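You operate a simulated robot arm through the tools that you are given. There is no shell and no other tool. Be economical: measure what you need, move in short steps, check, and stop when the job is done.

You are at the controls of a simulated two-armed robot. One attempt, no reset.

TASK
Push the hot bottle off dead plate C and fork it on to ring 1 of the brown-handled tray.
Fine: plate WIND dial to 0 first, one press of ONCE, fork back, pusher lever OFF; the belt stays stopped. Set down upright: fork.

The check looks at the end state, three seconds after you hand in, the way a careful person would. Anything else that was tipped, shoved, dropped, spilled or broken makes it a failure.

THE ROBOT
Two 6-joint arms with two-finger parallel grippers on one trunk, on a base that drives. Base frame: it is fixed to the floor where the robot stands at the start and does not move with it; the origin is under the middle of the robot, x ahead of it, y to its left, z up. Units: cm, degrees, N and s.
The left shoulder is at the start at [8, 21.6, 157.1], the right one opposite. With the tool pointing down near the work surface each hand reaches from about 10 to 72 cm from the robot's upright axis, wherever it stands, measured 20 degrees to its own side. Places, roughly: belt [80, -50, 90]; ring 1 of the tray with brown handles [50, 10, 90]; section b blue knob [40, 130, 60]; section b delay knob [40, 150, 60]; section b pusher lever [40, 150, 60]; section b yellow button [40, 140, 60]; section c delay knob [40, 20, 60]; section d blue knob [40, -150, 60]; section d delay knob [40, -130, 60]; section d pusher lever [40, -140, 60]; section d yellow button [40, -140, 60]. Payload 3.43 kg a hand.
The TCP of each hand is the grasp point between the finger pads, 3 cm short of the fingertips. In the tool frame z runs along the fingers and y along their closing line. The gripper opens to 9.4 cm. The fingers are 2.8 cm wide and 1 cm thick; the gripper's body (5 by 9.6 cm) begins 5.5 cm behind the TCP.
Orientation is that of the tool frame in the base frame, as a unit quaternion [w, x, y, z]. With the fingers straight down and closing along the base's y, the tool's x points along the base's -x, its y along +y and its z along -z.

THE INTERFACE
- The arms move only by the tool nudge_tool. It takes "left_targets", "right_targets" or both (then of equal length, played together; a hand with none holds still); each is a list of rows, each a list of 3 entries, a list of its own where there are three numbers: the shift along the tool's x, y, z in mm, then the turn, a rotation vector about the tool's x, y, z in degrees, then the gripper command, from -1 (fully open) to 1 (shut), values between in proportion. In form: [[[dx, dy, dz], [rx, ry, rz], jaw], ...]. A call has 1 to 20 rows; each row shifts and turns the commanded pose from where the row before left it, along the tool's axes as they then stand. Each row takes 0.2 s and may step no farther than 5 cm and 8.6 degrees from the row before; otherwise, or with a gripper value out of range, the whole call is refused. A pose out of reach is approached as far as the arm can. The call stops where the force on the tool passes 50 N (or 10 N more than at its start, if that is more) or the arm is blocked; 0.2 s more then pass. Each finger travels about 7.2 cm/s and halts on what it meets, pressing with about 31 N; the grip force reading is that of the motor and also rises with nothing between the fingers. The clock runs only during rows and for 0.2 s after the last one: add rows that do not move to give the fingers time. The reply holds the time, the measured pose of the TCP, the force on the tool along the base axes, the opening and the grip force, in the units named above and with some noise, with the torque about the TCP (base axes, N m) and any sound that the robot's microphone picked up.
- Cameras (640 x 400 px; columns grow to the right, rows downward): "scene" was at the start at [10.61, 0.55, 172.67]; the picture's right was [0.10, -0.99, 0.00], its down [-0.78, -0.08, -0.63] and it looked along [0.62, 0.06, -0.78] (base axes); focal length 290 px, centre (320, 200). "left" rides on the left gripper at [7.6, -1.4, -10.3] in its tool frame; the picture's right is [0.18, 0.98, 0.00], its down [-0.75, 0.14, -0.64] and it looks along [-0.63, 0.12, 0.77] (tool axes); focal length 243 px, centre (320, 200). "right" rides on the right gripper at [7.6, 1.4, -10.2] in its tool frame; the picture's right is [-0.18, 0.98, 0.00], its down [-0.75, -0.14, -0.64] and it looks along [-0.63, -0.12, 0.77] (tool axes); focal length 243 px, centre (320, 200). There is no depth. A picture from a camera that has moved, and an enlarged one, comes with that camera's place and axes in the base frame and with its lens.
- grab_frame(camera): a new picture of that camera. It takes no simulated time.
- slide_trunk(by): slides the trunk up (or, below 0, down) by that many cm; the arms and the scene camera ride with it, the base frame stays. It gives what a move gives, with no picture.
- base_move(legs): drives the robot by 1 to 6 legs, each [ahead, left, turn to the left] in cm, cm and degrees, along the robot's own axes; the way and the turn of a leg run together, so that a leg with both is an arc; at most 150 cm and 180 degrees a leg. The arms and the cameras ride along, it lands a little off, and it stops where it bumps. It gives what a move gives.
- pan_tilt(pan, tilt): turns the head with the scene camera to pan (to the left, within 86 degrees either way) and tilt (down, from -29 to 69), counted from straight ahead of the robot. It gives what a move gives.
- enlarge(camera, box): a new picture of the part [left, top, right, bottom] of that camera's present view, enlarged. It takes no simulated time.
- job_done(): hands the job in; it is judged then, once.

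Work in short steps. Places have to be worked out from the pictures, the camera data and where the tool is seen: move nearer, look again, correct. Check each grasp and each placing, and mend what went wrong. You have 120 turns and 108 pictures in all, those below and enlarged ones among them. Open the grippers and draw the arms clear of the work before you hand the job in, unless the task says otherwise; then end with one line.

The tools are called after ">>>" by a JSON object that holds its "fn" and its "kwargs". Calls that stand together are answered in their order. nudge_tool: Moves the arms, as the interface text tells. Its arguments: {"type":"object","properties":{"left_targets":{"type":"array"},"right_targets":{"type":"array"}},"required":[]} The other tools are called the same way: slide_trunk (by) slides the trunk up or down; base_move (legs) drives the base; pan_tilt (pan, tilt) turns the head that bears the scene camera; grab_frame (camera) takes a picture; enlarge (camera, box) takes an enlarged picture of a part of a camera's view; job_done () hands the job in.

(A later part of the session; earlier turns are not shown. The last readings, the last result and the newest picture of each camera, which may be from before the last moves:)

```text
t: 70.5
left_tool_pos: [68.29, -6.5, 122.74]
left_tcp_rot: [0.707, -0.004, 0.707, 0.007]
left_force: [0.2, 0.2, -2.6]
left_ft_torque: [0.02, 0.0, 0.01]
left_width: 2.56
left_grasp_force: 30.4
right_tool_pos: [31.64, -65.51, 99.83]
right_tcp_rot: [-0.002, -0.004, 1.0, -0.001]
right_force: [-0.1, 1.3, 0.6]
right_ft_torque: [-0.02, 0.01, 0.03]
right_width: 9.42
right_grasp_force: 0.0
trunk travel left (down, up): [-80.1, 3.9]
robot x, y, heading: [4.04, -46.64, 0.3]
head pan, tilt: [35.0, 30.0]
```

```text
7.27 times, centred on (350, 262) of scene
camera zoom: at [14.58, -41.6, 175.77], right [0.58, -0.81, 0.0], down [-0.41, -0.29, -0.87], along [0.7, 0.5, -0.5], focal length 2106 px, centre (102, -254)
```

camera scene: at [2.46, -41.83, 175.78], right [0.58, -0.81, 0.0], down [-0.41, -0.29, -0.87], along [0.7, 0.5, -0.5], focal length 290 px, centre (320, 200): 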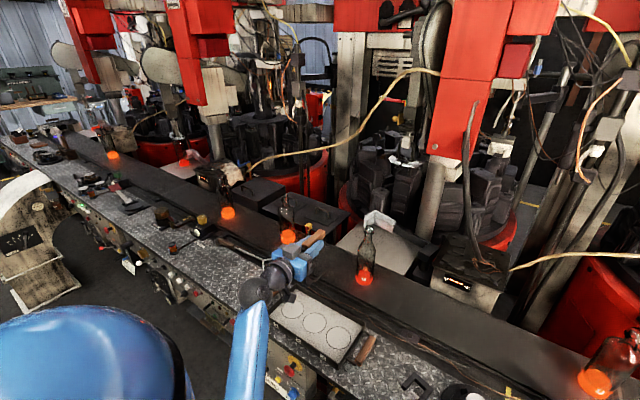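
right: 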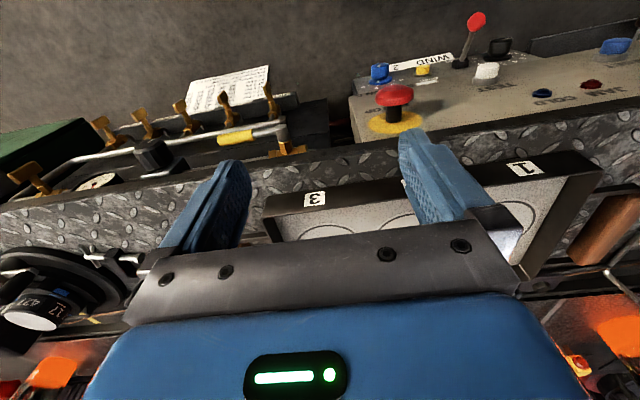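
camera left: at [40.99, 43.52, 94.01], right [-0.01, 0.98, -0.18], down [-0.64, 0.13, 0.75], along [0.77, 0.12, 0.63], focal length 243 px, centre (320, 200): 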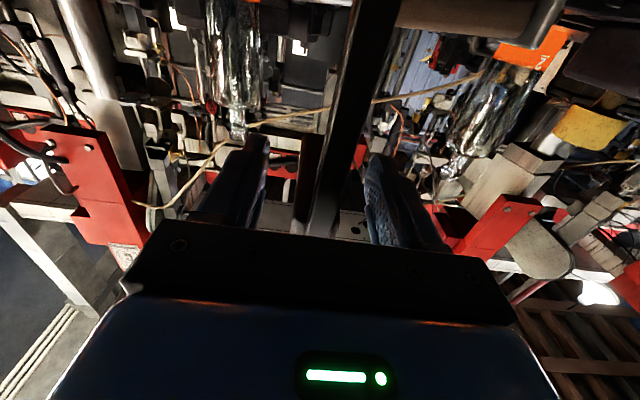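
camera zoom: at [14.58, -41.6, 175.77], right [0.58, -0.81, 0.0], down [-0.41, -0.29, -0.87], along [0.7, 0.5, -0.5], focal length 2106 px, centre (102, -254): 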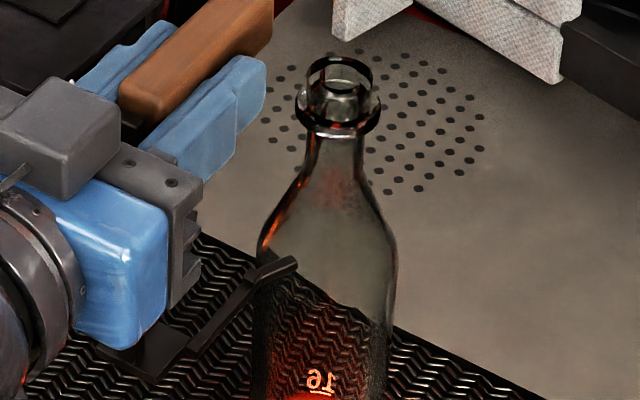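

Fork centre is y≈−7.2 with prong top ≈112.2; the neck is at y≈−7.4 with the bead underside ≈113.2. I trim 2 mm sideways and 3 mm up, then advance 6 cm until the tips just flank the neck.

>>> {"fn": "nudge_tool", "kwargs": {"left_targets": [[[-3, -2, 20], [0, 0, 0], 1], [[0, 0, 20], [0, 0, 0], 1], [[0, 0, 12], [0, 0, 0], 1], [[0, 0, 8], [0, 0, 0], 1], [[0, 0, 0], [0, 0, 0], 1]]}}

>>> {"fn": "enlarge", "kwargs": {"camera": "scene", "box": [325, 225, 375, 280]}}

```text
t: 71.7
left_tool_pos: [74.18, -6.55, 123.05]
left_tcp_rot: [0.707, -0.003, 0.707, 0.006]
left_force: [-0.4, 0.2, -1.0]
left_ft_torque: [-0.05, 0.01, -0.04]
left_width: 2.6
left_grasp_force: 30.5
right_tool_pos: [31.67, -65.69, 99.85]
right_tcp_rot: [-0.001, -0.005, 1.0, 0.0]
right_force: [-0.5, -0.4, 0.2]
right_ft_torque: [0.0, 0.0, -0.02]
right_width: 9.4
right_grasp_force: 0.0
trunk travel left (down, up): [-80.1, 3.9]
robot x, y, heading: [3.93, -46.91, 0.5]
head pan, tilt: [35.0, 30.0]
```

```text
7.27 times, centred on (350, 252) of scene
camera zoom: at [14.42, -41.66, 175.78], right [0.58, -0.81, 0.0], down [-0.41, -0.29, -0.87], along [0.7, 0.5, -0.5], focal length 2106 px, centre (102, -182)
```

zoom: 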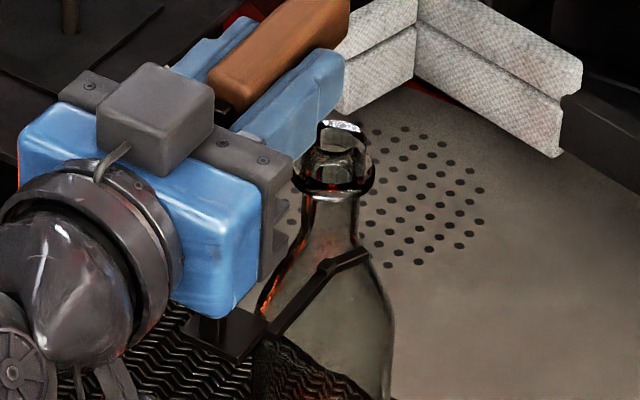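

Projecting ahead, the prongs pass about 1 cm under the bead and are centred within 2 mm. I advance 3 cm slowly.

>>> {"fn": "nudge_tool", "kwargs": {"left_targets": [[[-2, 0, 6], [0, 0, 0], 1], [[0, 0, 6], [0, 0, 0], 1], [[0, 0, 6], [0, 0, 0], 1], [[0, 0, 6], [0, 0, 0], 1], [[0, 0, 6], [0, 0, 0], 1], [[0, 0, 0], [0, 0, 0], 1]]}}

>>> {"fn": "enlarge", "kwargs": {"camera": "scene", "box": [325, 225, 375, 280]}}

```text
t: 73.1
left_tool_pos: [77.11, -6.53, 123.4]
left_tcp_rot: [0.707, -0.003, 0.707, 0.006]
left_force: [-0.5, -0.6, -1.6]
left_ft_torque: [-0.06, -0.01, -0.02]
left_width: 2.57
left_grasp_force: 31.1
right_tool_pos: [31.69, -65.56, 99.97]
right_tcp_rot: [0.0, -0.004, 1.0, 0.001]
right_force: [-0.4, 0.2, 0.3]
right_ft_torque: [-0.01, -0.02, 0.0]
right_width: 9.4
right_grasp_force: 0.1
trunk travel left (down, up): [-80.1, 3.9]
robot x, y, heading: [3.79, -46.76, 0.6]
head pan, tilt: [35.0, 30.0]
```

```text
7.27 times, centred on (350, 252) of scene
camera zoom: at [14.36, -41.67, 175.78], right [0.58, -0.81, 0.0], down [-0.41, -0.29, -0.87], along [0.7, 0.5, -0.5], focal length 2106 px, centre (102, -182)
```

zoom: 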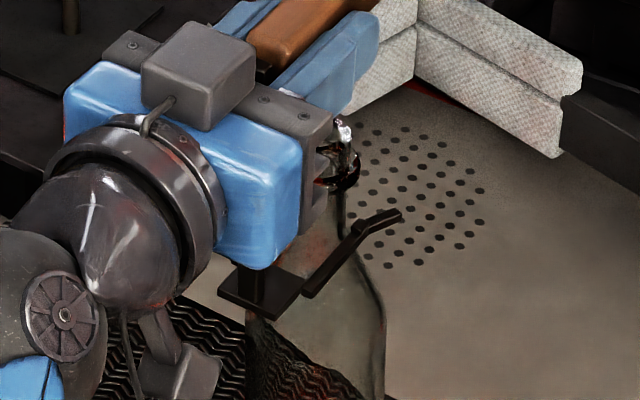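

The bottle seems to have shifted slightly. I look at the whole bottle, and from another pan angle.

>>> {"fn": "enlarge", "kwargs": {"camera": "scene", "box": [300, 225, 420, 320]}}

```text
4.21 times, centred on (360, 272) of scene
camera zoom: at [14.36, -41.67, 175.78], right [0.58, -0.81, 0.0], down [-0.41, -0.29, -0.87], along [0.7, 0.5, -0.5], focal length 1219 px, centre (152, -105)
```

zoom: 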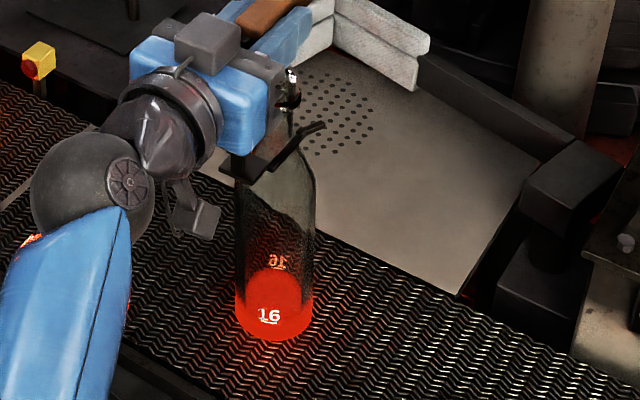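

The base hasn't moved, and the top leans about 0.5 cm towards +y, so the right prong's lead-in is touching. I shift the fork 5 mm to the right (−y) and re-check.

>>> {"fn": "nudge_tool", "kwargs": {"left_targets": [[[0, -2.5, 0], [0, 0, 0], 1], [[0, -2.5, 0], [0, 0, 0], 1], [[0, 0, 0], [0, 0, 0], 1]]}}

>>> {"fn": "enlarge", "kwargs": {"camera": "scene", "box": [325, 225, 375, 280]}}

```text
t: 73.9
left_tool_pos: [77.14, -7.07, 123.28]
left_tcp_rot: [0.707, -0.004, 0.707, 0.007]
left_force: [0.0, -0.2, -0.5]
left_ft_torque: [-0.06, 0.01, -0.05]
left_width: 2.56
left_grasp_force: 30.8
right_tool_pos: [31.67, -65.66, 99.77]
right_tcp_rot: [-0.001, -0.004, 1.0, 0.0]
right_force: [0.4, 0.3, 0.6]
right_ft_torque: [-0.04, -0.01, 0.05]
right_width: 9.39
right_grasp_force: 0.0
trunk travel left (down, up): [-80.1, 3.9]
robot x, y, heading: [3.97, -46.54, 0.7]
head pan, tilt: [35.0, 30.0]
```

```text
7.27 times, centred on (350, 252) of scene
camera zoom: at [14.36, -41.66, 175.79], right [0.58, -0.81, 0.0], down [-0.41, -0.29, -0.87], along [0.7, 0.5, -0.5], focal length 2106 px, centre (102, -182)
```

zoom: 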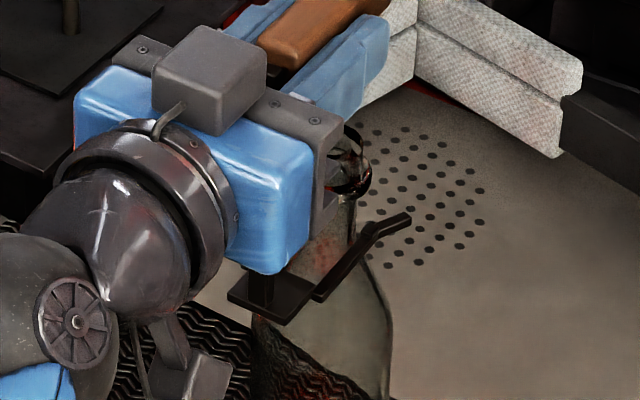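

The bottle is back upright. I shift 2 mm more and advance 1.5 cm, then check.

>>> {"fn": "nudge_tool", "kwargs": {"left_targets": [[[0, -2, 0], [0, 0, 0], 1], [[0, 0, 5], [0, 0, 0], 1], [[0, 0, 5], [0, 0, 0], 1], [[0, 0, 5], [0, 0, 0], 1], [[0, 0, 0], [0, 0, 0], 1]]}}

>>> {"fn": "enlarge", "kwargs": {"camera": "scene", "box": [325, 225, 375, 280]}}

```text
t: 75.1
left_tool_pos: [78.66, -7.25, 123.3]
left_tcp_rot: [0.707, -0.005, 0.707, 0.007]
left_force: [-0.2, -0.9, -1.5]
left_ft_torque: [-0.02, 0.01, -0.01]
left_width: 2.58
left_grasp_force: 31.1
right_tool_pos: [31.72, -65.49, 99.82]
right_tcp_rot: [-0.002, -0.004, 1.0, 0.001]
right_force: [-0.8, 0.0, -0.3]
right_ft_torque: [-0.03, -0.01, -0.02]
right_width: 9.41
right_grasp_force: 0.1
trunk travel left (down, up): [-80.1, 3.9]
robot x, y, heading: [4.01, -46.89, 0.7]
head pan, tilt: [35.0, 30.0]
```

```text
7.27 times, centred on (350, 252) of scene
camera zoom: at [14.35, -41.68, 175.79], right [0.58, -0.81, 0.0], down [-0.41, -0.29, -0.87], along [0.7, 0.5, -0.5], focal length 2106 px, centre (102, -182)
```

zoom: 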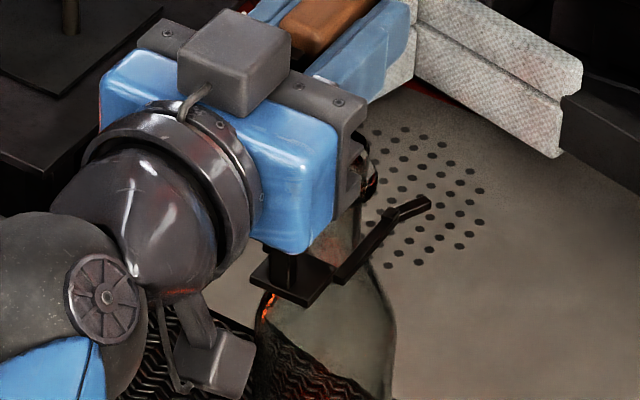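

Still upright with the neck entering the straight section. I advance another 12 mm.

>>> {"fn": "nudge_tool", "kwargs": {"left_targets": [[[0, 0, 4], [0, 0, 0], 1], [[0, 0, 4], [0, 0, 0], 1], [[0, 0, 4], [0, 0, 0], 1], [[0, 0, 0], [0, 0, 0], 1]]}}

>>> {"fn": "enlarge", "kwargs": {"camera": "scene", "box": [300, 225, 420, 320]}}

```text
t: 76.1
left_tool_pos: [79.78, -7.24, 123.33]
left_tcp_rot: [0.707, -0.004, 0.707, 0.007]
left_force: [0.1, -0.4, -2.1]
left_ft_torque: [-0.05, 0.06, -0.02]
left_width: 2.56
left_grasp_force: 31.2
right_tool_pos: [31.63, -65.61, 99.8]
right_tcp_rot: [-0.001, -0.005, 1.0, 0.0]
right_force: [-0.9, -0.2, 0.3]
right_ft_torque: [-0.05, 0.0, -0.02]
right_width: 9.41
right_grasp_force: 0.0
trunk travel left (down, up): [-80.1, 3.9]
robot x, y, heading: [3.57, -46.77, 0.2]
head pan, tilt: [35.0, 30.0]
```

```text
4.21 times, centred on (360, 272) of scene
camera zoom: at [14.35, -41.66, 175.78], right [0.58, -0.81, 0.0], down [-0.41, -0.29, -0.87], along [0.7, 0.5, -0.5], focal length 1219 px, centre (152, -105)
```

zoom: 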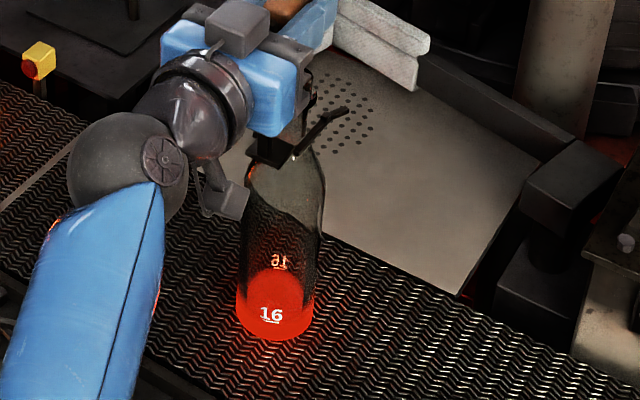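

The bottle now leans forward a bit, so the neck has bottomed out earlier than I thought. I back off 7 mm and check.

>>> {"fn": "nudge_tool", "kwargs": {"left_targets": [[[0, 0, -3.5], [0, 0, 0], 1], [[0, 0, -3.5], [0, 0, 0], 1], [[0, 0, 0], [0, 0, 0], 1]]}}

>>> {"fn": "enlarge", "kwargs": {"camera": "scene", "box": [300, 225, 420, 320]}}

```text
t: 76.9
left_tool_pos: [79.07, -7.18, 123.39]
left_tcp_rot: [0.707, -0.005, 0.707, 0.007]
left_force: [-1.4, -0.9, -0.4]
left_ft_torque: [-0.07, 0.08, 0.01]
left_width: 2.56
left_grasp_force: 31.2
right_tool_pos: [31.67, -65.61, 99.94]
right_tcp_rot: [-0.001, -0.004, 1.0, -0.001]
right_force: [0.7, -0.6, -0.2]
right_ft_torque: [-0.03, 0.02, 0.01]
right_width: 9.38
right_grasp_force: 0.2
trunk travel left (down, up): [-80.1, 3.9]
robot x, y, heading: [4.15, -46.37, 0.4]
head pan, tilt: [35.0, 30.0]
```

```text
4.21 times, centred on (360, 272) of scene
camera zoom: at [14.35, -41.68, 175.79], right [0.58, -0.81, 0.0], down [-0.41, -0.29, -0.87], along [0.7, 0.5, -0.5], focal length 1219 px, centre (152, -105)
```

zoom: 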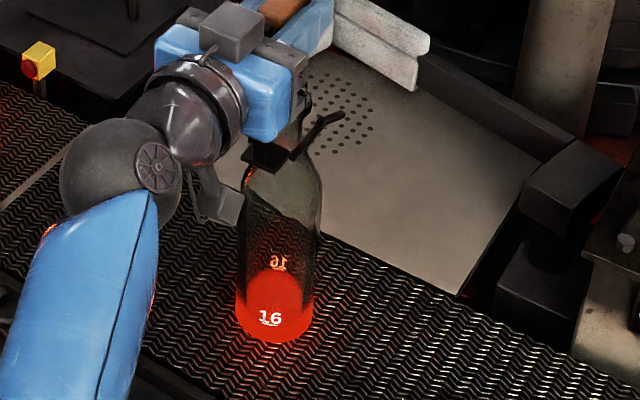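

Upright again. I lift slowly by 15 mm to take up the bead.

>>> {"fn": "nudge_tool", "kwargs": {"left_targets": [[[-3, 0, 0], [0, 0, 0], 1], [[-3, 0, 0], [0, 0, 0], 1], [[-3, 0, 0], [0, 0, 0], 1], [[-3, 0, 0], [0, 0, 0], 1], [[-3, 0, 0], [0, 0, 0], 1], [[0, 0, 0], [0, 0, 0], 1]]}}

>>> {"fn": "enlarge", "kwargs": {"camera": "scene", "box": [300, 225, 420, 320]}}

```text
t: 78.3
left_tool_pos: [79.1, -7.23, 124.81]
left_tcp_rot: [0.707, -0.004, 0.707, 0.007]
left_force: [-0.6, -0.2, -2.7]
left_ft_torque: [0.0, 0.05, 0.03]
left_width: 2.58
left_grasp_force: 30.8
right_tool_pos: [31.58, -65.53, 99.91]
right_tcp_rot: [-0.001, -0.004, 1.0, 0.0]
right_force: [0.0, 0.6, -1.4]
right_ft_torque: [-0.01, -0.05, 0.0]
right_width: 9.38
right_grasp_force: 0.0
trunk travel left (down, up): [-80.1, 3.9]
robot x, y, heading: [3.71, -46.57, 0.6]
head pan, tilt: [35.0, 30.0]
```

```text
4.21 times, centred on (360, 272) of scene
camera zoom: at [14.36, -41.66, 175.78], right [0.58, -0.81, 0.0], down [-0.41, -0.29, -0.87], along [0.7, 0.5, -0.5], focal length 1219 px, centre (152, -105)
```

zoom: 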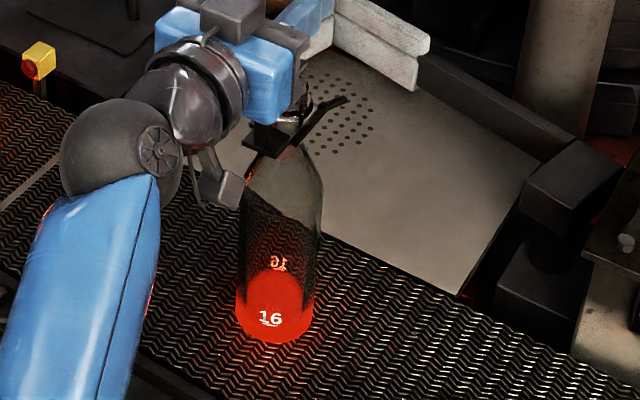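

The bead has just about met the prongs with no load yet. I lift 10 mm more.

>>> {"fn": "nudge_tool", "kwargs": {"left_targets": [[[-2, 0, 0], [0, 0, 0], 1], [[-2, 0, 0], [0, 0, 0], 1], [[-2, 0, 0], [0, 0, 0], 1], [[-2, 0, 0], [0, 0, 0], 1], [[-2, 0, 0], [0, 0, 0], 1], [[0, 0, 0], [0, 0, 0], 1]]}}

>>> {"fn": "enlarge", "kwargs": {"camera": "scene", "box": [300, 225, 420, 320]}}

```text
t: 79.7
left_tool_pos: [79.23, -7.19, 125.82]
left_tcp_rot: [0.707, -0.003, 0.707, 0.006]
left_force: [-1.2, 0.1, -1.8]
left_ft_torque: [-0.04, 0.04, 0.01]
left_width: 2.57
left_grasp_force: 30.5
right_tool_pos: [31.64, -65.61, 99.93]
right_tcp_rot: [-0.002, -0.005, 1.0, 0.0]
right_force: [-0.6, 1.4, 0.4]
right_ft_torque: [0.03, 0.02, 0.0]
right_width: 9.41
right_grasp_force: 0.1
trunk travel left (down, up): [-80.1, 3.9]
robot x, y, heading: [3.69, -46.72, 0.4]
head pan, tilt: [35.0, 30.0]
```

```text
4.21 times, centred on (360, 272) of scene
camera zoom: at [14.37, -41.66, 175.78], right [0.58, -0.81, 0.0], down [-0.41, -0.29, -0.87], along [0.7, 0.5, -0.5], focal length 1219 px, centre (152, -105)
```

zoom: 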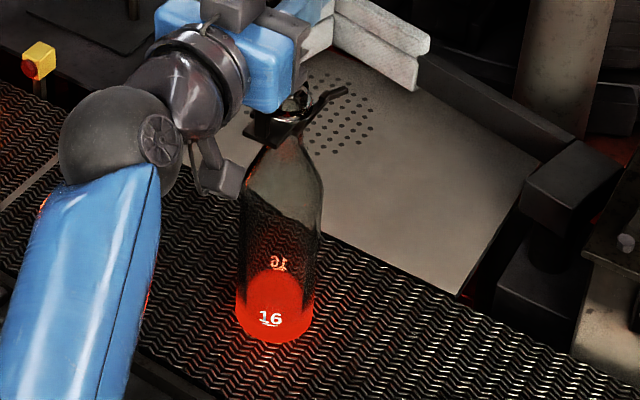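

Still unloaded. I zoom on the bead and prong to confirm the prong is under it.

>>> {"fn": "enlarge", "kwargs": {"camera": "scene", "box": [345, 230, 375, 260]}}

```text
13.33 times, centred on (360, 245) of scene
camera zoom: at [14.37, -41.66, 175.78], right [0.58, -0.81, 0.0], down [-0.41, -0.29, -0.87], along [0.7, 0.5, -0.5], focal length 3861 px, centre (-213, -400)
```

zoom: 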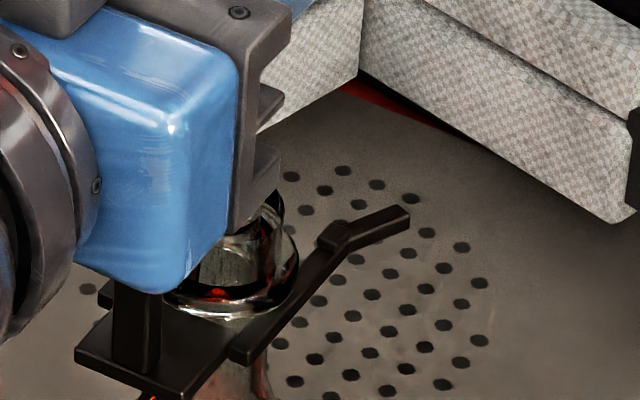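

The bead sits above the plate and prongs, near contact. I continue lifting 8 mm.

>>> {"fn": "nudge_tool", "kwargs": {"left_targets": [[[-2, 0, 0], [0, 0, 0], 1], [[-2, 0, 0], [0, 0, 0], 1], [[-2, 0, 0], [0, 0, 0], 1], [[-2, 0, 0], [0, 0, 0], 1], [[0, 0, 0], [0, 0, 0], 1]]}}

>>> {"fn": "enlarge", "kwargs": {"camera": "scene", "box": [300, 225, 420, 320]}}

```text
t: 80.9
left_tool_pos: [79.19, -7.23, 126.46]
left_tcp_rot: [0.707, -0.005, 0.707, 0.007]
left_force: [0.4, 1.1, -6.2]
left_ft_torque: [0.03, 0.02, 0.01]
left_width: 2.54
left_grasp_force: 31.0
right_tool_pos: [31.57, -65.48, 99.86]
right_tcp_rot: [-0.002, -0.004, 1.0, -0.001]
right_force: [-0.1, 0.0, -0.4]
right_ft_torque: [0.0, 0.03, 0.0]
right_width: 9.39
right_grasp_force: 0.1
trunk travel left (down, up): [-80.1, 3.9]
robot x, y, heading: [3.69, -46.63, 0.7]
head pan, tilt: [35.0, 30.0]
```

```text
4.21 times, centred on (360, 272) of scene
camera zoom: at [14.44, -41.62, 175.78], right [0.58, -0.81, 0.0], down [-0.41, -0.29, -0.87], along [0.7, 0.5, -0.5], focal length 1219 px, centre (152, -105)
```

zoom: 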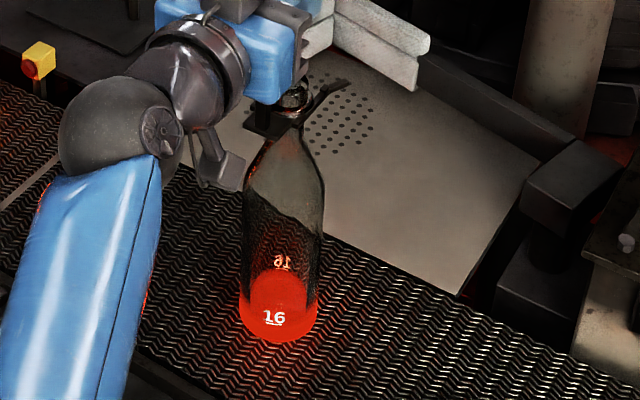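

The load of about 4.5 N shows the bottle is hanging in the fork. I lift 6 cm gently.

>>> {"fn": "nudge_tool", "kwargs": {"left_targets": [[[-3, 0, 0], [0, 0, 0], 1], [[-5, 0, 0], [0, 0, 0], 1], [[-7, 0, 0], [0, 0, 0], 1], [[-8, 0, 0], [0, 0, 0], 1], [[-8, 0, 0], [0, 0, 0], 1], [[-8, 0, 0], [0, 0, 0], 1], [[-8, 0, 0], [0, 0, 0], 1], [[-6, 0, 0], [0, 0, 0], 1], [[-4, 0, 0], [0, 0, 0], 1], [[-2, 0, 0], [0, 0, 0], 1], [[0, 0, 0], [0, 0, 0], 1]]}}

>>> {"fn": "grab_frame", "kwargs": {"camera": "scene"}}

```text
t: 83.3
left_tool_pos: [79.18, -7.2, 132.43]
left_tcp_rot: [0.707, -0.004, 0.707, 0.007]
left_force: [-0.1, -0.7, -5.5]
left_ft_torque: [-0.01, 0.03, 0.03]
left_width: 2.57
left_grasp_force: 30.9
right_tool_pos: [31.68, -65.62, 99.92]
right_tcp_rot: [-0.001, -0.005, 1.0, -0.001]
right_force: [0.8, -0.6, -1.0]
right_ft_torque: [0.02, 0.02, 0.02]
right_width: 9.41
right_grasp_force: 0.0
trunk travel left (down, up): [-80.1, 3.9]
robot x, y, heading: [3.68, -46.78, 0.5]
head pan, tilt: [35.0, 30.0]
```

```text
32 pictures are left
camera scene: at [14.47, -41.6, 175.77], right [0.58, -0.81, 0.0], down [-0.41, -0.29, -0.87], along [0.7, 0.5, -0.5], focal length 290 px, centre (320, 200)
```

scene: 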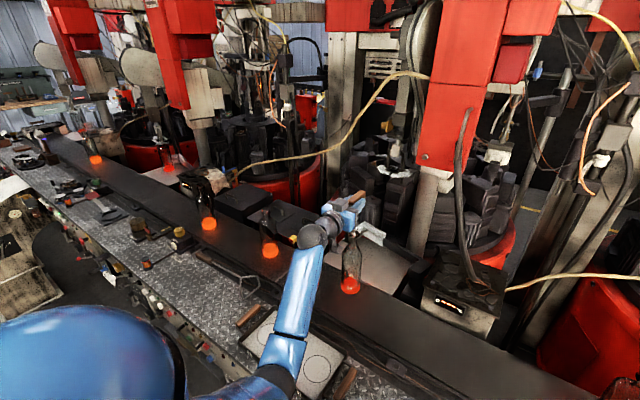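

The bottle hangs steady. I retract along −x with a smooth ramp.

>>> {"fn": "nudge_tool", "kwargs": {"left_targets": [[[0, 0, -4], [0, 0, 0], 1], [[0, 0, -7], [0, 0, 0], 1], [[0, 0, -10], [0, 0, 0], 1], [[0, 0, -13], [0, 0, 0], 1], [[0, 0, -17], [0, 0, 0], 1], [[0, 0, -18], [0, 0, 0], 1], [[0, 0, -18], [0, 0, 0], 1], [[0, 0, -18], [0, 0, 0], 1], [[0, 0, -18], [0, 0, 0], 1], [[0, 0, -18], [0, 0, 0], 1], [[0, 0, -18], [0, 0, 0], 1], [[0, 0, -18], [0, 0, 0], 1], [[0, 0, -18], [0, 0, 0], 1], [[0, 0, -18], [0, 0, 0], 1], [[0, 0, -17], [0, 0, 0], 1], [[0, 0, -14], [0, 0, 0], 1], [[0, 0, -10], [0, 0, 0], 1], [[0, 0, -8], [0, 0, 0], 1], [[0, 0, -5], [0, 0, 0], 1], [[0, 0, -3], [0, 0, 0], 1]]}}

```text
t: 87.5
left_tool_pos: [52.03, -7.61, 132.45]
left_tcp_rot: [0.707, -0.003, 0.707, 0.006]
left_force: [0.2, 0.3, -6.1]
left_ft_torque: [0.02, 0.02, 0.01]
left_width: 2.59
left_grasp_force: 30.7
right_tool_pos: [31.61, -65.52, 99.89]
right_tcp_rot: [-0.001, -0.004, 1.0, 0.0]
right_force: [-1.3, -1.0, -1.0]
right_ft_torque: [-0.01, 0.01, -0.01]
right_width: 9.42
right_grasp_force: 0.1
trunk travel left (down, up): [-80.1, 3.9]
robot x, y, heading: [4.01, -46.56, 0.5]
head pan, tilt: [35.0, 30.0]
```

Load still there (−6 N). I now move left 14 cm towards ring 1.

>>> {"fn": "nudge_tool", "kwargs": {"left_targets": [[[0, 3, 0], [0, 0, 0], 1], [[0, 6, 0], [0, 0, 0], 1], [[0, 9, 0], [0, 0, 0], 1], [[0, 12, 0], [0, 0, 0], 1], [[0, 12, 0], [0, 0, 0], 1], [[0, 12, 0], [0, 0, 0], 1], [[0, 12, 0], [0, 0, 0], 1], [[0, 12, 0], [0, 0, 0], 1], [[0, 12, 0], [0, 0, 0], 1], [[0, 12, 0], [0, 0, 0], 1], [[0, 12, 0], [0, 0, 0], 1], [[0, 10, 0], [0, 0, 0], 1], [[0, 8, 0], [0, 0, 0], 1], [[0, 5, 0], [0, 0, 0], 1], [[0, 3, 0], [0, 0, 0], 1], [[0, 0, 0], [0, 0, 0], 1]]}}

>>> {"fn": "pan_tilt", "kwargs": {"pan": 50, "tilt": 48}}

>>> {"fn": "grab_frame", "kwargs": {"camera": "scene"}}

```text
t: 90.9
left_tool_pos: [51.93, 6.43, 132.52]
left_tcp_rot: [0.707, -0.004, 0.707, 0.006]
left_force: [0.3, -0.3, -5.8]
left_ft_torque: [0.03, 0.03, 0.02]
left_width: 2.59
left_grasp_force: 30.9
right_tool_pos: [31.56, -65.52, 99.91]
right_tcp_rot: [-0.002, -0.005, 1.0, 0.0]
right_force: [0.5, -0.1, -1.0]
right_ft_torque: [0.03, -0.02, 0.02]
right_width: 9.43
right_grasp_force: 0.0
trunk travel left (down, up): [-80.1, 3.9]
robot x, y, heading: [3.93, -46.62, 0.4]
head pan, tilt: [35.0, 30.0]
```

```text
t: 91.7
left_tool_pos: [51.97, 6.33, 132.52]
left_tcp_rot: [0.707, -0.004, 0.707, 0.007]
left_force: [0.7, -0.3, -6.1]
left_ft_torque: [0.04, 0.03, -0.01]
left_width: 2.57
left_grasp_force: 30.8
right_tool_pos: [31.61, -65.56, 99.88]
right_tcp_rot: [-0.002, -0.004, 1.0, -0.001]
right_force: [-0.2, 0.9, -0.2]
right_ft_torque: [-0.01, 0.02, -0.01]
right_width: 9.39
right_grasp_force: 0.1
trunk travel left (down, up): [-80.1, 3.9]
robot x, y, heading: [3.6, -46.94, 0.5]
head pan, tilt: [50.0, 48.0]
```

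```text
31 pictures are left
camera scene: at [12.06, -40.74, 173.1], right [0.77, -0.64, 0.0], down [-0.47, -0.57, -0.67], along [0.43, 0.52, -0.74], focal length 290 px, centre (320, 200)
```

scene: 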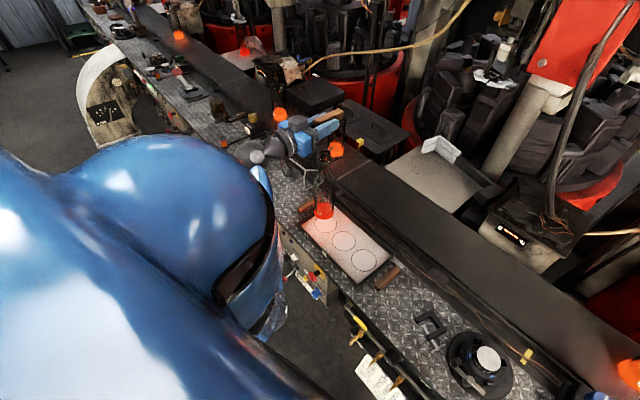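

>>> {"fn": "enlarge", "kwargs": {"camera": "scene", "box": [270, 160, 410, 290]}}

```text
3.08 times, centred on (340, 225) of scene
camera zoom: at [12.06, -40.74, 173.1], right [0.77, -0.64, 0.0], down [-0.47, -0.57, -0.67], along [0.43, 0.52, -0.74], focal length 891 px, centre (258, 123)
```

zoom: 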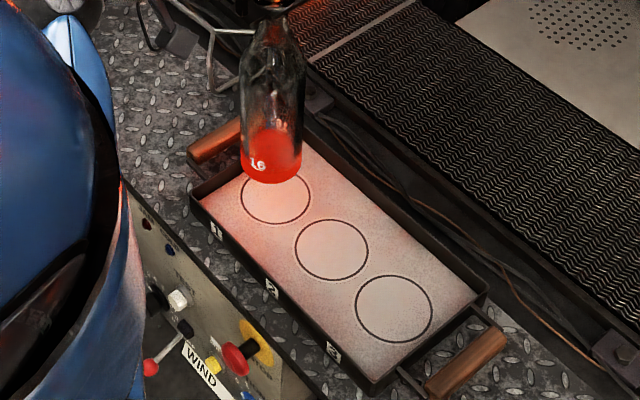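

Ring 1 centre is about [53.2, 6.2], and the bottle hangs over about [53.4, 6.5]. I lower 4 cm and look again.

>>> {"fn": "nudge_tool", "kwargs": {"left_targets": [[[3, 0, 0], [0, 0, 0], 1], [[5, 0, 0], [0, 0, 0], 1], [[6, 0, 0], [0, 0, 0], 1], [[7, 0, 0], [0, 0, 0], 1], [[7, 0, 0], [0, 0, 0], 1], [[6, 0, 0], [0, 0, 0], 1], [[4, 0, 0], [0, 0, 0], 1], [[2, 0, 0], [0, 0, 0], 1], [[0, 0, 0], [0, 0, 0], 1]]}}

>>> {"fn": "enlarge", "kwargs": {"camera": "scene", "box": [290, 170, 380, 250]}}

```text
t: 93.7
left_tool_pos: [51.99, 6.55, 128.54]
left_tcp_rot: [0.707, -0.005, 0.707, 0.008]
left_force: [0.2, -0.3, -5.4]
left_ft_torque: [0.0, 0.07, 0.0]
left_width: 2.56
left_grasp_force: 31.4
right_tool_pos: [31.66, -65.56, 99.88]
right_tcp_rot: [-0.002, -0.004, 1.0, 0.0]
right_force: [-0.2, 0.1, -0.1]
right_ft_torque: [0.0, 0.03, -0.01]
right_width: 9.38
right_grasp_force: 0.1
trunk travel left (down, up): [-80.1, 3.9]
robot x, y, heading: [4.11, -46.68, 0.9]
head pan, tilt: [50.0, 48.0]
```

```text
5.00 times, centred on (335, 210) of scene
camera zoom: at [12.05, -40.75, 173.1], right [0.77, -0.64, 0.0], down [-0.47, -0.57, -0.67], along [0.42, 0.52, -0.74], focal length 1448 px, centre (245, 150)
```

zoom: 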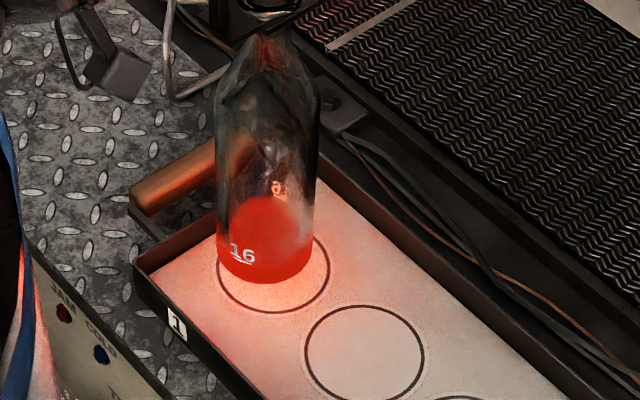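

The bottle is about 0.6 cm left of the ring centre in the image, so I move +4 mm x and −4 mm y, and lower 14 mm more.

>>> {"fn": "nudge_tool", "kwargs": {"left_targets": [[[0, -2, 2], [0, 0, 0], 1], [[0, -2, 2], [0, 0, 0], 1], [[4, 0, 0], [0, 0, 0], 1], [[4, 0, 0], [0, 0, 0], 1], [[3, 0, 0], [0, 0, 0], 1], [[3, 0, 0], [0, 0, 0], 1], [[0, 0, 0], [0, 0, 0], 1]]}}

>>> {"fn": "enlarge", "kwargs": {"camera": "scene", "box": [290, 170, 380, 250]}}

```text
t: 95.3
left_tool_pos: [52.29, 6.13, 126.99]
left_tcp_rot: [0.707, -0.004, 0.707, 0.007]
left_force: [0.1, 0.5, -5.6]
left_ft_torque: [0.01, 0.03, 0.0]
left_width: 2.58
left_grasp_force: 31.6
right_tool_pos: [31.67, -65.5, 99.91]
right_tcp_rot: [-0.002, -0.004, 1.0, -0.001]
right_force: [0.6, -0.4, 0.0]
right_ft_torque: [-0.02, 0.01, -0.02]
right_width: 9.4
right_grasp_force: 0.0
trunk travel left (down, up): [-80.1, 3.9]
robot x, y, heading: [4.06, -46.92, 0.5]
head pan, tilt: [50.0, 48.0]
```

```text
5.00 times, centred on (335, 210) of scene
camera zoom: at [12.05, -40.75, 173.1], right [0.77, -0.64, 0.0], down [-0.47, -0.57, -0.67], along [0.42, 0.52, -0.74], focal length 1448 px, centre (245, 150)
```

zoom: 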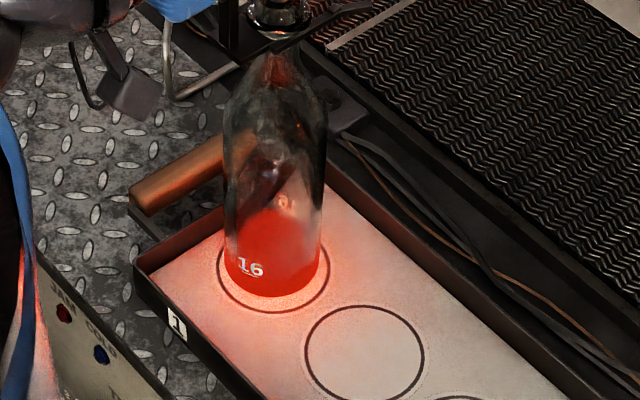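

Columns line up and the remaining gap is about 1 cm. I lower in 2 mm steps until the load comes off.

>>> {"fn": "nudge_tool", "kwargs": {"left_targets": [[[2, 0, 0], [0, 0, 0], 1], [[2, 0, 0], [0, 0, 0], 1], [[2, 0, 0], [0, 0, 0], 1], [[2, 0, 0], [0, 0, 0], 1], [[0, 0, 0], [0, 0, 0], 1]]}}

```text
t: 96.5
left_tool_pos: [52.35, 6.16, 126.37]
left_tcp_rot: [0.707, -0.005, 0.707, 0.007]
left_force: [0.1, 0.1, -5.6]
left_ft_torque: [0.03, -0.01, -0.01]
left_width: 2.57
left_grasp_force: 31.1
right_tool_pos: [31.66, -65.65, 99.9]
right_tcp_rot: [-0.002, -0.004, 1.0, -0.001]
right_force: [0.3, 0.3, 0.5]
right_ft_torque: [-0.02, 0.04, 0.0]
right_width: 9.42
right_grasp_force: 0.0
trunk travel left (down, up): [-80.1, 3.9]
robot x, y, heading: [3.82, -46.61, 0.6]
head pan, tilt: [50.0, 48.0]
```

Still hanging, so I continue down 8 mm.

>>> {"fn": "nudge_tool", "kwargs": {"left_targets": [[[2, 0, 0], [0, 0, 0], 1], [[2, 0, 0], [0, 0, 0], 1], [[2, 0, 0], [0, 0, 0], 1], [[2, 0, 0], [0, 0, 0], 1], [[0, 0, 0], [0, 0, 0], 1]]}}

>>> {"fn": "enlarge", "kwargs": {"camera": "scene", "box": [290, 170, 380, 250]}}

```text
t: 97.7
left_tool_pos: [52.33, 6.07, 125.52]
left_tcp_rot: [0.707, -0.004, 0.707, 0.006]
left_force: [-0.3, 1.1, -6.5]
left_ft_torque: [0.03, 0.04, -0.02]
left_width: 2.57
left_grasp_force: 31.3
right_tool_pos: [31.63, -65.4, 99.92]
right_tcp_rot: [-0.002, -0.004, 1.0, -0.001]
right_force: [0.6, -0.3, -0.5]
right_ft_torque: [-0.02, -0.01, 0.02]
right_width: 9.38
right_grasp_force: 0.0
trunk travel left (down, up): [-80.1, 3.9]
robot x, y, heading: [4.14, -46.83, 0.7]
head pan, tilt: [50.0, 48.0]
```

```text
5.00 times, centred on (335, 210) of scene
camera zoom: at [12.05, -40.76, 173.1], right [0.77, -0.64, 0.0], down [-0.47, -0.57, -0.67], along [0.42, 0.52, -0.74], focal length 1448 px, centre (245, 150)
```

zoom: 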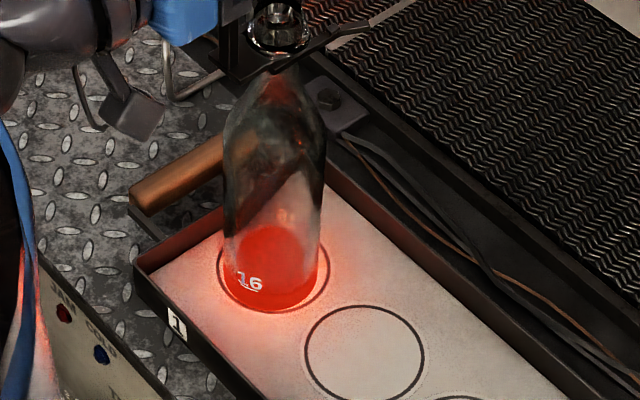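

Still hanging. The base now sits slightly near-side of centre, so I shift +4 mm x and +4 mm y, then continue lowering 6 mm.

>>> {"fn": "nudge_tool", "kwargs": {"left_targets": [[[0, 2, 2], [0, 0, 0], 1], [[0, 2, 2], [0, 0, 0], 1], [[2, 0, 0], [0, 0, 0], 1], [[2, 0, 0], [0, 0, 0], 1], [[2, 0, 0], [0, 0, 0], 1], [[0, 0, 0], [0, 0, 0], 1]]}}

>>> {"fn": "enlarge", "kwargs": {"camera": "scene", "box": [290, 170, 380, 250]}}

```text
t: 99.1
left_tool_pos: [52.75, 6.39, 124.89]
left_tcp_rot: [0.707, -0.004, 0.707, 0.006]
left_force: [-0.6, 0.0, -2.3]
left_ft_torque: [0.01, 0.04, -0.01]
left_width: 2.57
left_grasp_force: 30.7
right_tool_pos: [31.57, -65.53, 99.94]
right_tcp_rot: [-0.001, -0.004, 1.0, 0.0]
right_force: [-0.5, -0.6, 0.1]
right_ft_torque: [0.0, 0.01, -0.03]
right_width: 9.38
right_grasp_force: 0.0
trunk travel left (down, up): [-80.1, 3.9]
robot x, y, heading: [3.76, -46.59, 0.5]
head pan, tilt: [50.0, 48.0]
```

```text
5.00 times, centred on (335, 210) of scene
camera zoom: at [11.97, -40.83, 173.11], right [0.77, -0.64, 0.0], down [-0.47, -0.57, -0.67], along [0.42, 0.52, -0.74], focal length 1448 px, centre (245, 150)
```

zoom: 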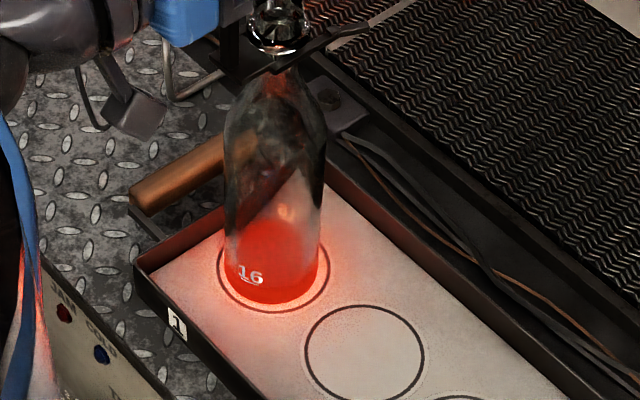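

The load is off and the bottle stands centred in ring 1. I lower the prongs 10 mm clear of the bead and begin withdrawing slowly.

>>> {"fn": "nudge_tool", "kwargs": {"left_targets": [[[3, 0, 0], [0, 0, 0], 1], [[3, 0, 0], [0, 0, 0], 1], [[4, 0, 0], [0, 0, 0], 1], [[0, 0, 0], [0, 0, 0], 1], [[0, 0, -4], [0, 0, 0], 1], [[0, 0, -4], [0, 0, 0], 1], [[0, 0, -4], [0, 0, 0], 1], [[0, 0, -4], [0, 0, 0], 1], [[0, 0, 0], [0, 0, 0], 1]]}}

>>> {"fn": "enlarge", "kwargs": {"camera": "scene", "box": [290, 150, 380, 230]}}

```text
t: 101.1
left_tool_pos: [51.03, 6.39, 123.89]
left_tcp_rot: [0.707, -0.003, 0.707, 0.006]
left_force: [0.0, 0.1, -2.0]
left_ft_torque: [-0.05, 0.03, 0.0]
left_width: 2.54
left_grasp_force: 30.6
right_tool_pos: [31.66, -65.46, 99.86]
right_tcp_rot: [-0.001, -0.005, 1.0, 0.0]
right_force: [0.6, -0.2, 0.4]
right_ft_torque: [0.0, 0.04, 0.02]
right_width: 9.41
right_grasp_force: 0.1
trunk travel left (down, up): [-80.1, 3.9]
robot x, y, heading: [4.01, -46.96, 0.5]
head pan, tilt: [50.0, 48.0]
```

```text
5.00 times, centred on (335, 190) of scene
camera zoom: at [11.99, -40.83, 173.11], right [0.77, -0.64, 0.0], down [-0.47, -0.57, -0.67], along [0.42, 0.52, -0.74], focal length 1448 px, centre (245, 250)
```

zoom: 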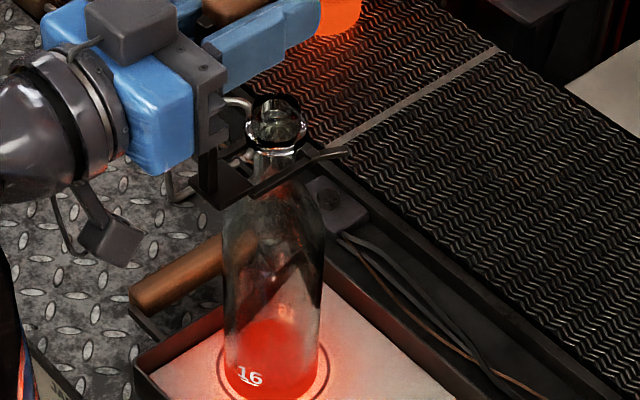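

The bottle is upright and free. I continue withdrawing 7.5 cm.

>>> {"fn": "nudge_tool", "kwargs": {"left_targets": [[[0, 0, -5], [0, 0, 0], 1], [[0, 0, -5], [0, 0, 0], 1], [[0, 0, -5], [0, 0, 0], 1], [[0, 0, -5], [0, 0, 0], 1], [[0, 0, -5], [0, 0, 0], 1], [[0, 0, -6], [0, 0, 0], 1], [[0, 0, -6], [0, 0, 0], 1], [[0, 0, -6], [0, 0, 0], 1], [[0, 0, -8], [0, 0, 0], 1], [[0, 0, -8], [0, 0, 0], 1], [[0, 0, -8], [0, 0, 0], 1], [[0, 0, -8], [0, 0, 0], 1], [[0, 0, 0], [0, 0, 0], 1]]}}

>>> {"fn": "enlarge", "kwargs": {"camera": "scene", "box": [280, 150, 380, 240]}}

```text
t: 103.9
left_tool_pos: [43.44, 6.31, 123.85]
left_tcp_rot: [0.707, -0.004, 0.707, 0.006]
left_force: [-1.0, 0.1, -1.8]
left_ft_torque: [0.01, 0.04, 0.02]
left_width: 2.54
left_grasp_force: 30.9
right_tool_pos: [31.59, -65.56, 99.81]
right_tcp_rot: [-0.001, -0.004, 1.0, 0.0]
right_force: [-0.6, -0.2, -0.3]
right_ft_torque: [-0.03, 0.0, 0.05]
right_width: 9.4
right_grasp_force: 0.1
trunk travel left (down, up): [-80.1, 3.9]
robot x, y, heading: [3.63, -46.92, 0.7]
head pan, tilt: [50.0, 48.0]
```

```text
4.44 times, centred on (330, 195) of scene
camera zoom: at [11.99, -40.81, 173.1], right [0.77, -0.64, 0.0], down [-0.47, -0.57, -0.67], along [0.42, 0.52, -0.74], focal length 1287 px, centre (276, 222)
```

zoom: 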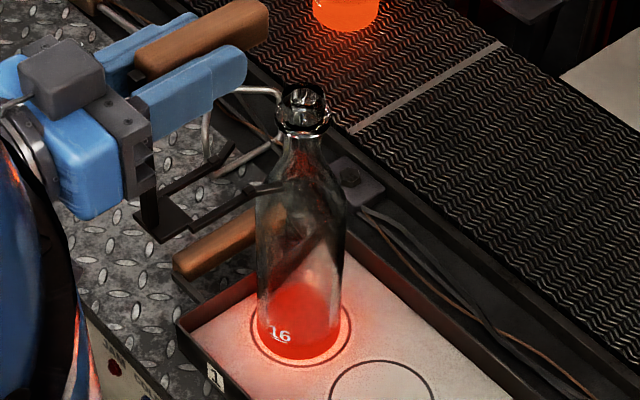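

The bottle stands free in ring 1. I drive back 13 cm and then left 49 cm to the fork's old place.

>>> {"fn": "base_move", "kwargs": {"legs": [[-13, 0, 0], [0, 49, -0.4]]}}

>>> {"fn": "pan_tilt", "kwargs": {"pan": 15, "tilt": 45}}

>>> {"fn": "grab_frame", "kwargs": {"camera": "scene"}}

```text
t: 107.7
left_tool_pos: [30.46, 55.07, 123.94]
left_tcp_rot: [0.707, 0.0, 0.707, 0.005]
left_force: [0.4, -0.3, -1.0]
left_ft_torque: [0.0, 0.02, 0.0]
left_width: 2.56
left_grasp_force: 31.4
right_tool_pos: [18.12, -16.87, 99.94]
right_tcp_rot: [-0.001, -0.003, 1.0, 0.0]
right_force: [-0.4, 0.2, 0.0]
right_ft_torque: [0.02, -0.03, 0.02]
right_width: 9.41
right_grasp_force: 0.0
trunk travel left (down, up): [-80.1, 3.9]
robot x, y, heading: [-9.55, 2.56, 0.5]
head pan, tilt: [50.0, 48.0]
```

```text
t: 108.7
left_tool_pos: [30.44, 55.19, 123.86]
left_tcp_rot: [0.707, -0.002, 0.707, 0.004]
left_force: [0.1, -0.1, -1.7]
left_ft_torque: [0.03, 0.01, 0.02]
left_width: 2.6
left_grasp_force: 31.2
right_tool_pos: [18.2, -16.51, 99.95]
right_tcp_rot: [-0.001, -0.003, 1.0, -0.002]
right_force: [-0.3, 0.4, 0.6]
right_ft_torque: [0.01, -0.02, -0.01]
right_width: 9.39
right_grasp_force: 0.1
trunk travel left (down, up): [-80.1, 3.9]
robot x, y, heading: [-9.56, 2.37, -0.0]
head pan, tilt: [15.0, 45.0]
```

```text
23 pictures are left
camera scene: at [1.46, 4.46, 173.52], right [0.26, -0.96, 0.0], down [-0.68, -0.19, -0.71], along [0.68, 0.19, -0.71], focal length 290 px, centre (320, 200)
```

scene: 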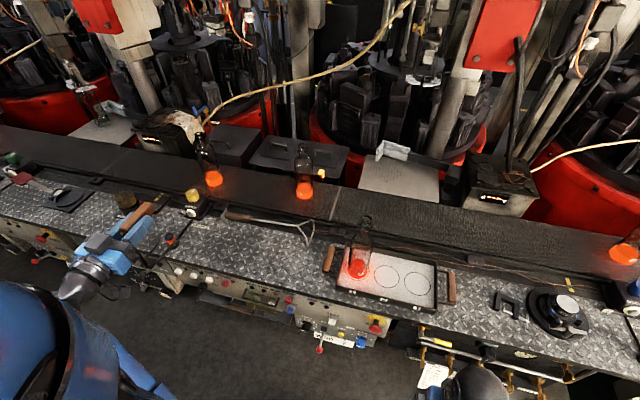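

Everything is in place. I bring the fork over its old spot [51.3, 44.8], still at height.

>>> {"fn": "nudge_tool", "kwargs": {"left_targets": [[[0, -35, 0], [0, 0, 0], 1], [[0, -35, 0], [0, 0, 0], 1], [[0, -34, 0], [0, 0, 0], 1], [[0, 0, 35], [0, 0, 0], 1], [[0, 0, 35], [0, 0, 0], 1], [[0, 0, 35], [0, 0, 0], 1], [[0, 0, 35], [0, 0, 0], 1], [[0, 0, 35], [0, 0, 0], 1], [[0, 0, 34], [0, 0, 0], 1], [[0, 0, 0], [0, 0, 0], 1]]}}

```text
t: 110.9
left_tool_pos: [51.45, 45.02, 123.95]
left_tcp_rot: [0.707, -0.003, 0.707, 0.005]
left_force: [0.3, -0.5, -1.7]
left_ft_torque: [0.0, 0.03, -0.01]
left_width: 2.59
left_grasp_force: 31.1
right_tool_pos: [18.09, -16.61, 99.87]
right_tcp_rot: [-0.001, -0.002, 1.0, 0.001]
right_force: [-0.5, 0.1, -0.3]
right_ft_torque: [-0.04, 0.02, 0.01]
right_width: 9.4
right_grasp_force: 0.2
trunk travel left (down, up): [-80.1, 3.9]
robot x, y, heading: [-9.63, 2.59, 0.2]
head pan, tilt: [15.0, 45.0]
```

Now down to just above the bench (about 2.5 mm short), then I check.

>>> {"fn": "nudge_tool", "kwargs": {"left_targets": [[[30, -1.5, -1], [0, 0, 0], 1], [[35, 0, 0], [0, 0, 0], 1], [[35, 0, 0], [0, 0, 0], 1], [[35, 0, 0], [0, 0, 0], 1], [[35, 0, 0], [0, 0, 0], 1], [[30, 0, 0], [0, 0, 0], 1], [[13, 0, 0], [0, 0, 0], 1], [[6, 0, 0], [0, 0, 0], 1], [[0, 0, 0], [0, 0, 0], 1]]}}

>>> {"fn": "enlarge", "kwargs": {"camera": "scene", "box": [190, 190, 290, 270]}}

```text
t: 112.9
left_tool_pos: [51.28, 44.96, 101.99]
left_tcp_rot: [0.707, -0.002, 0.707, 0.004]
left_force: [-0.3, -0.1, -0.7]
left_ft_torque: [0.0, 0.01, 0.01]
left_width: 2.58
left_grasp_force: 31.2
right_tool_pos: [18.15, -16.49, 99.9]
right_tcp_rot: [-0.001, -0.002, 1.0, 0.0]
right_force: [-0.4, 0.2, -0.5]
right_ft_torque: [0.03, -0.01, 0.01]
right_width: 9.4
right_grasp_force: 0.0
trunk travel left (down, up): [-80.1, 3.9]
robot x, y, heading: [-9.24, 2.49, 0.4]
head pan, tilt: [15.0, 45.0]
```

```text
5.00 times, centred on (240, 230) of scene
camera zoom: at [1.47, 4.37, 173.52], right [0.26, -0.96, 0.0], down [-0.68, -0.19, -0.71], along [0.68, 0.19, -0.71], focal length 1448 px, centre (720, 50)
```

zoom: 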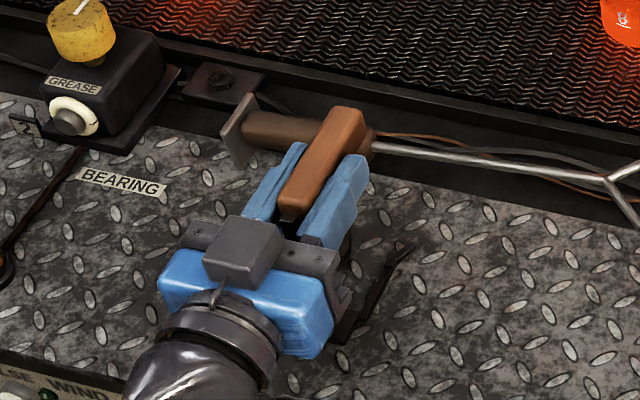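

This is the same place as before. I lower the last millimetres to contact.

>>> {"fn": "nudge_tool", "kwargs": {"left_targets": [[[1.5, 0, 0], [0, 0, 0], 1], [[1.5, 0, 0], [0, 0, 0], 1], [[0, 0, 0], [0, 0, 0], 1]]}}

```text
t: 113.7
left_tool_pos: [51.36, 44.89, 101.75]
left_tcp_rot: [0.708, -0.002, 0.706, 0.005]
left_force: [-0.2, 0.2, 3.1]
left_ft_torque: [0.03, -0.28, 0.06]
left_width: 2.56
left_grasp_force: 31.1
right_tool_pos: [18.11, -16.63, 99.93]
right_tcp_rot: [-0.001, -0.003, 1.0, -0.001]
right_force: [-0.6, -0.3, -0.7]
right_ft_torque: [0.01, 0.01, -0.03]
right_width: 9.42
right_grasp_force: 0.1
trunk travel left (down, up): [-80.1, 3.9]
robot x, y, heading: [-9.37, 2.05, 0.3]
head pan, tilt: [15.0, 45.0]
```

The fork is on the bench. I open the fingers, then back straight out.

>>> {"fn": "nudge_tool", "kwargs": {"left_targets": [[[-1, 0, 0], [0, 0, 0], 0.4], [[0, 0, 0], [0, 0, 0], 0.1], [[0, 0, 0], [0, 0, 0], -0.3], [[0, 0, 0], [0, 0, 0], -0.3], [[0, 0, 0], [0, 0, 0], -0.3]]}}

>>> {"fn": "enlarge", "kwargs": {"camera": "scene", "box": [190, 190, 290, 270]}}

```text
t: 114.9
left_tool_pos: [51.31, 44.93, 101.76]
left_tcp_rot: [0.707, 0.0, 0.707, 0.003]
left_force: [-0.2, 1.0, -0.5]
left_ft_torque: [-0.01, 0.02, -0.01]
left_width: 6.1
left_grasp_force: 0.1
right_tool_pos: [18.13, -16.74, 99.74]
right_tcp_rot: [-0.001, -0.003, 1.0, 0.0]
right_force: [0.2, -0.1, -0.7]
right_ft_torque: [0.03, -0.01, -0.01]
right_width: 9.4
right_grasp_force: 0.1
trunk travel left (down, up): [-80.1, 3.9]
robot x, y, heading: [-9.53, 2.33, 0.5]
head pan, tilt: [15.0, 45.0]
```

```text
5.00 times, centred on (240, 230) of scene
camera zoom: at [1.44, 4.35, 173.53], right [0.26, -0.96, 0.0], down [-0.68, -0.19, -0.71], along [0.68, 0.19, -0.71], focal length 1448 px, centre (720, 50)
```

zoom: 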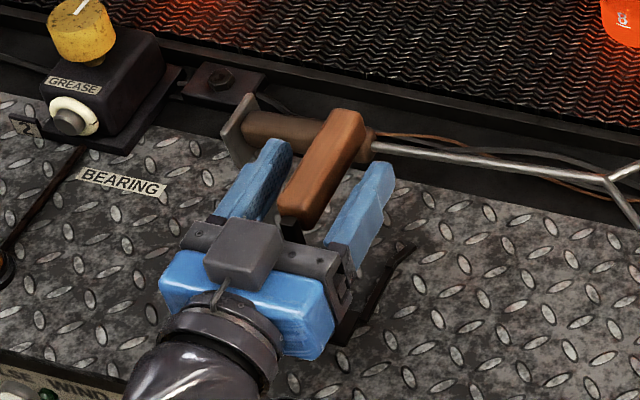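

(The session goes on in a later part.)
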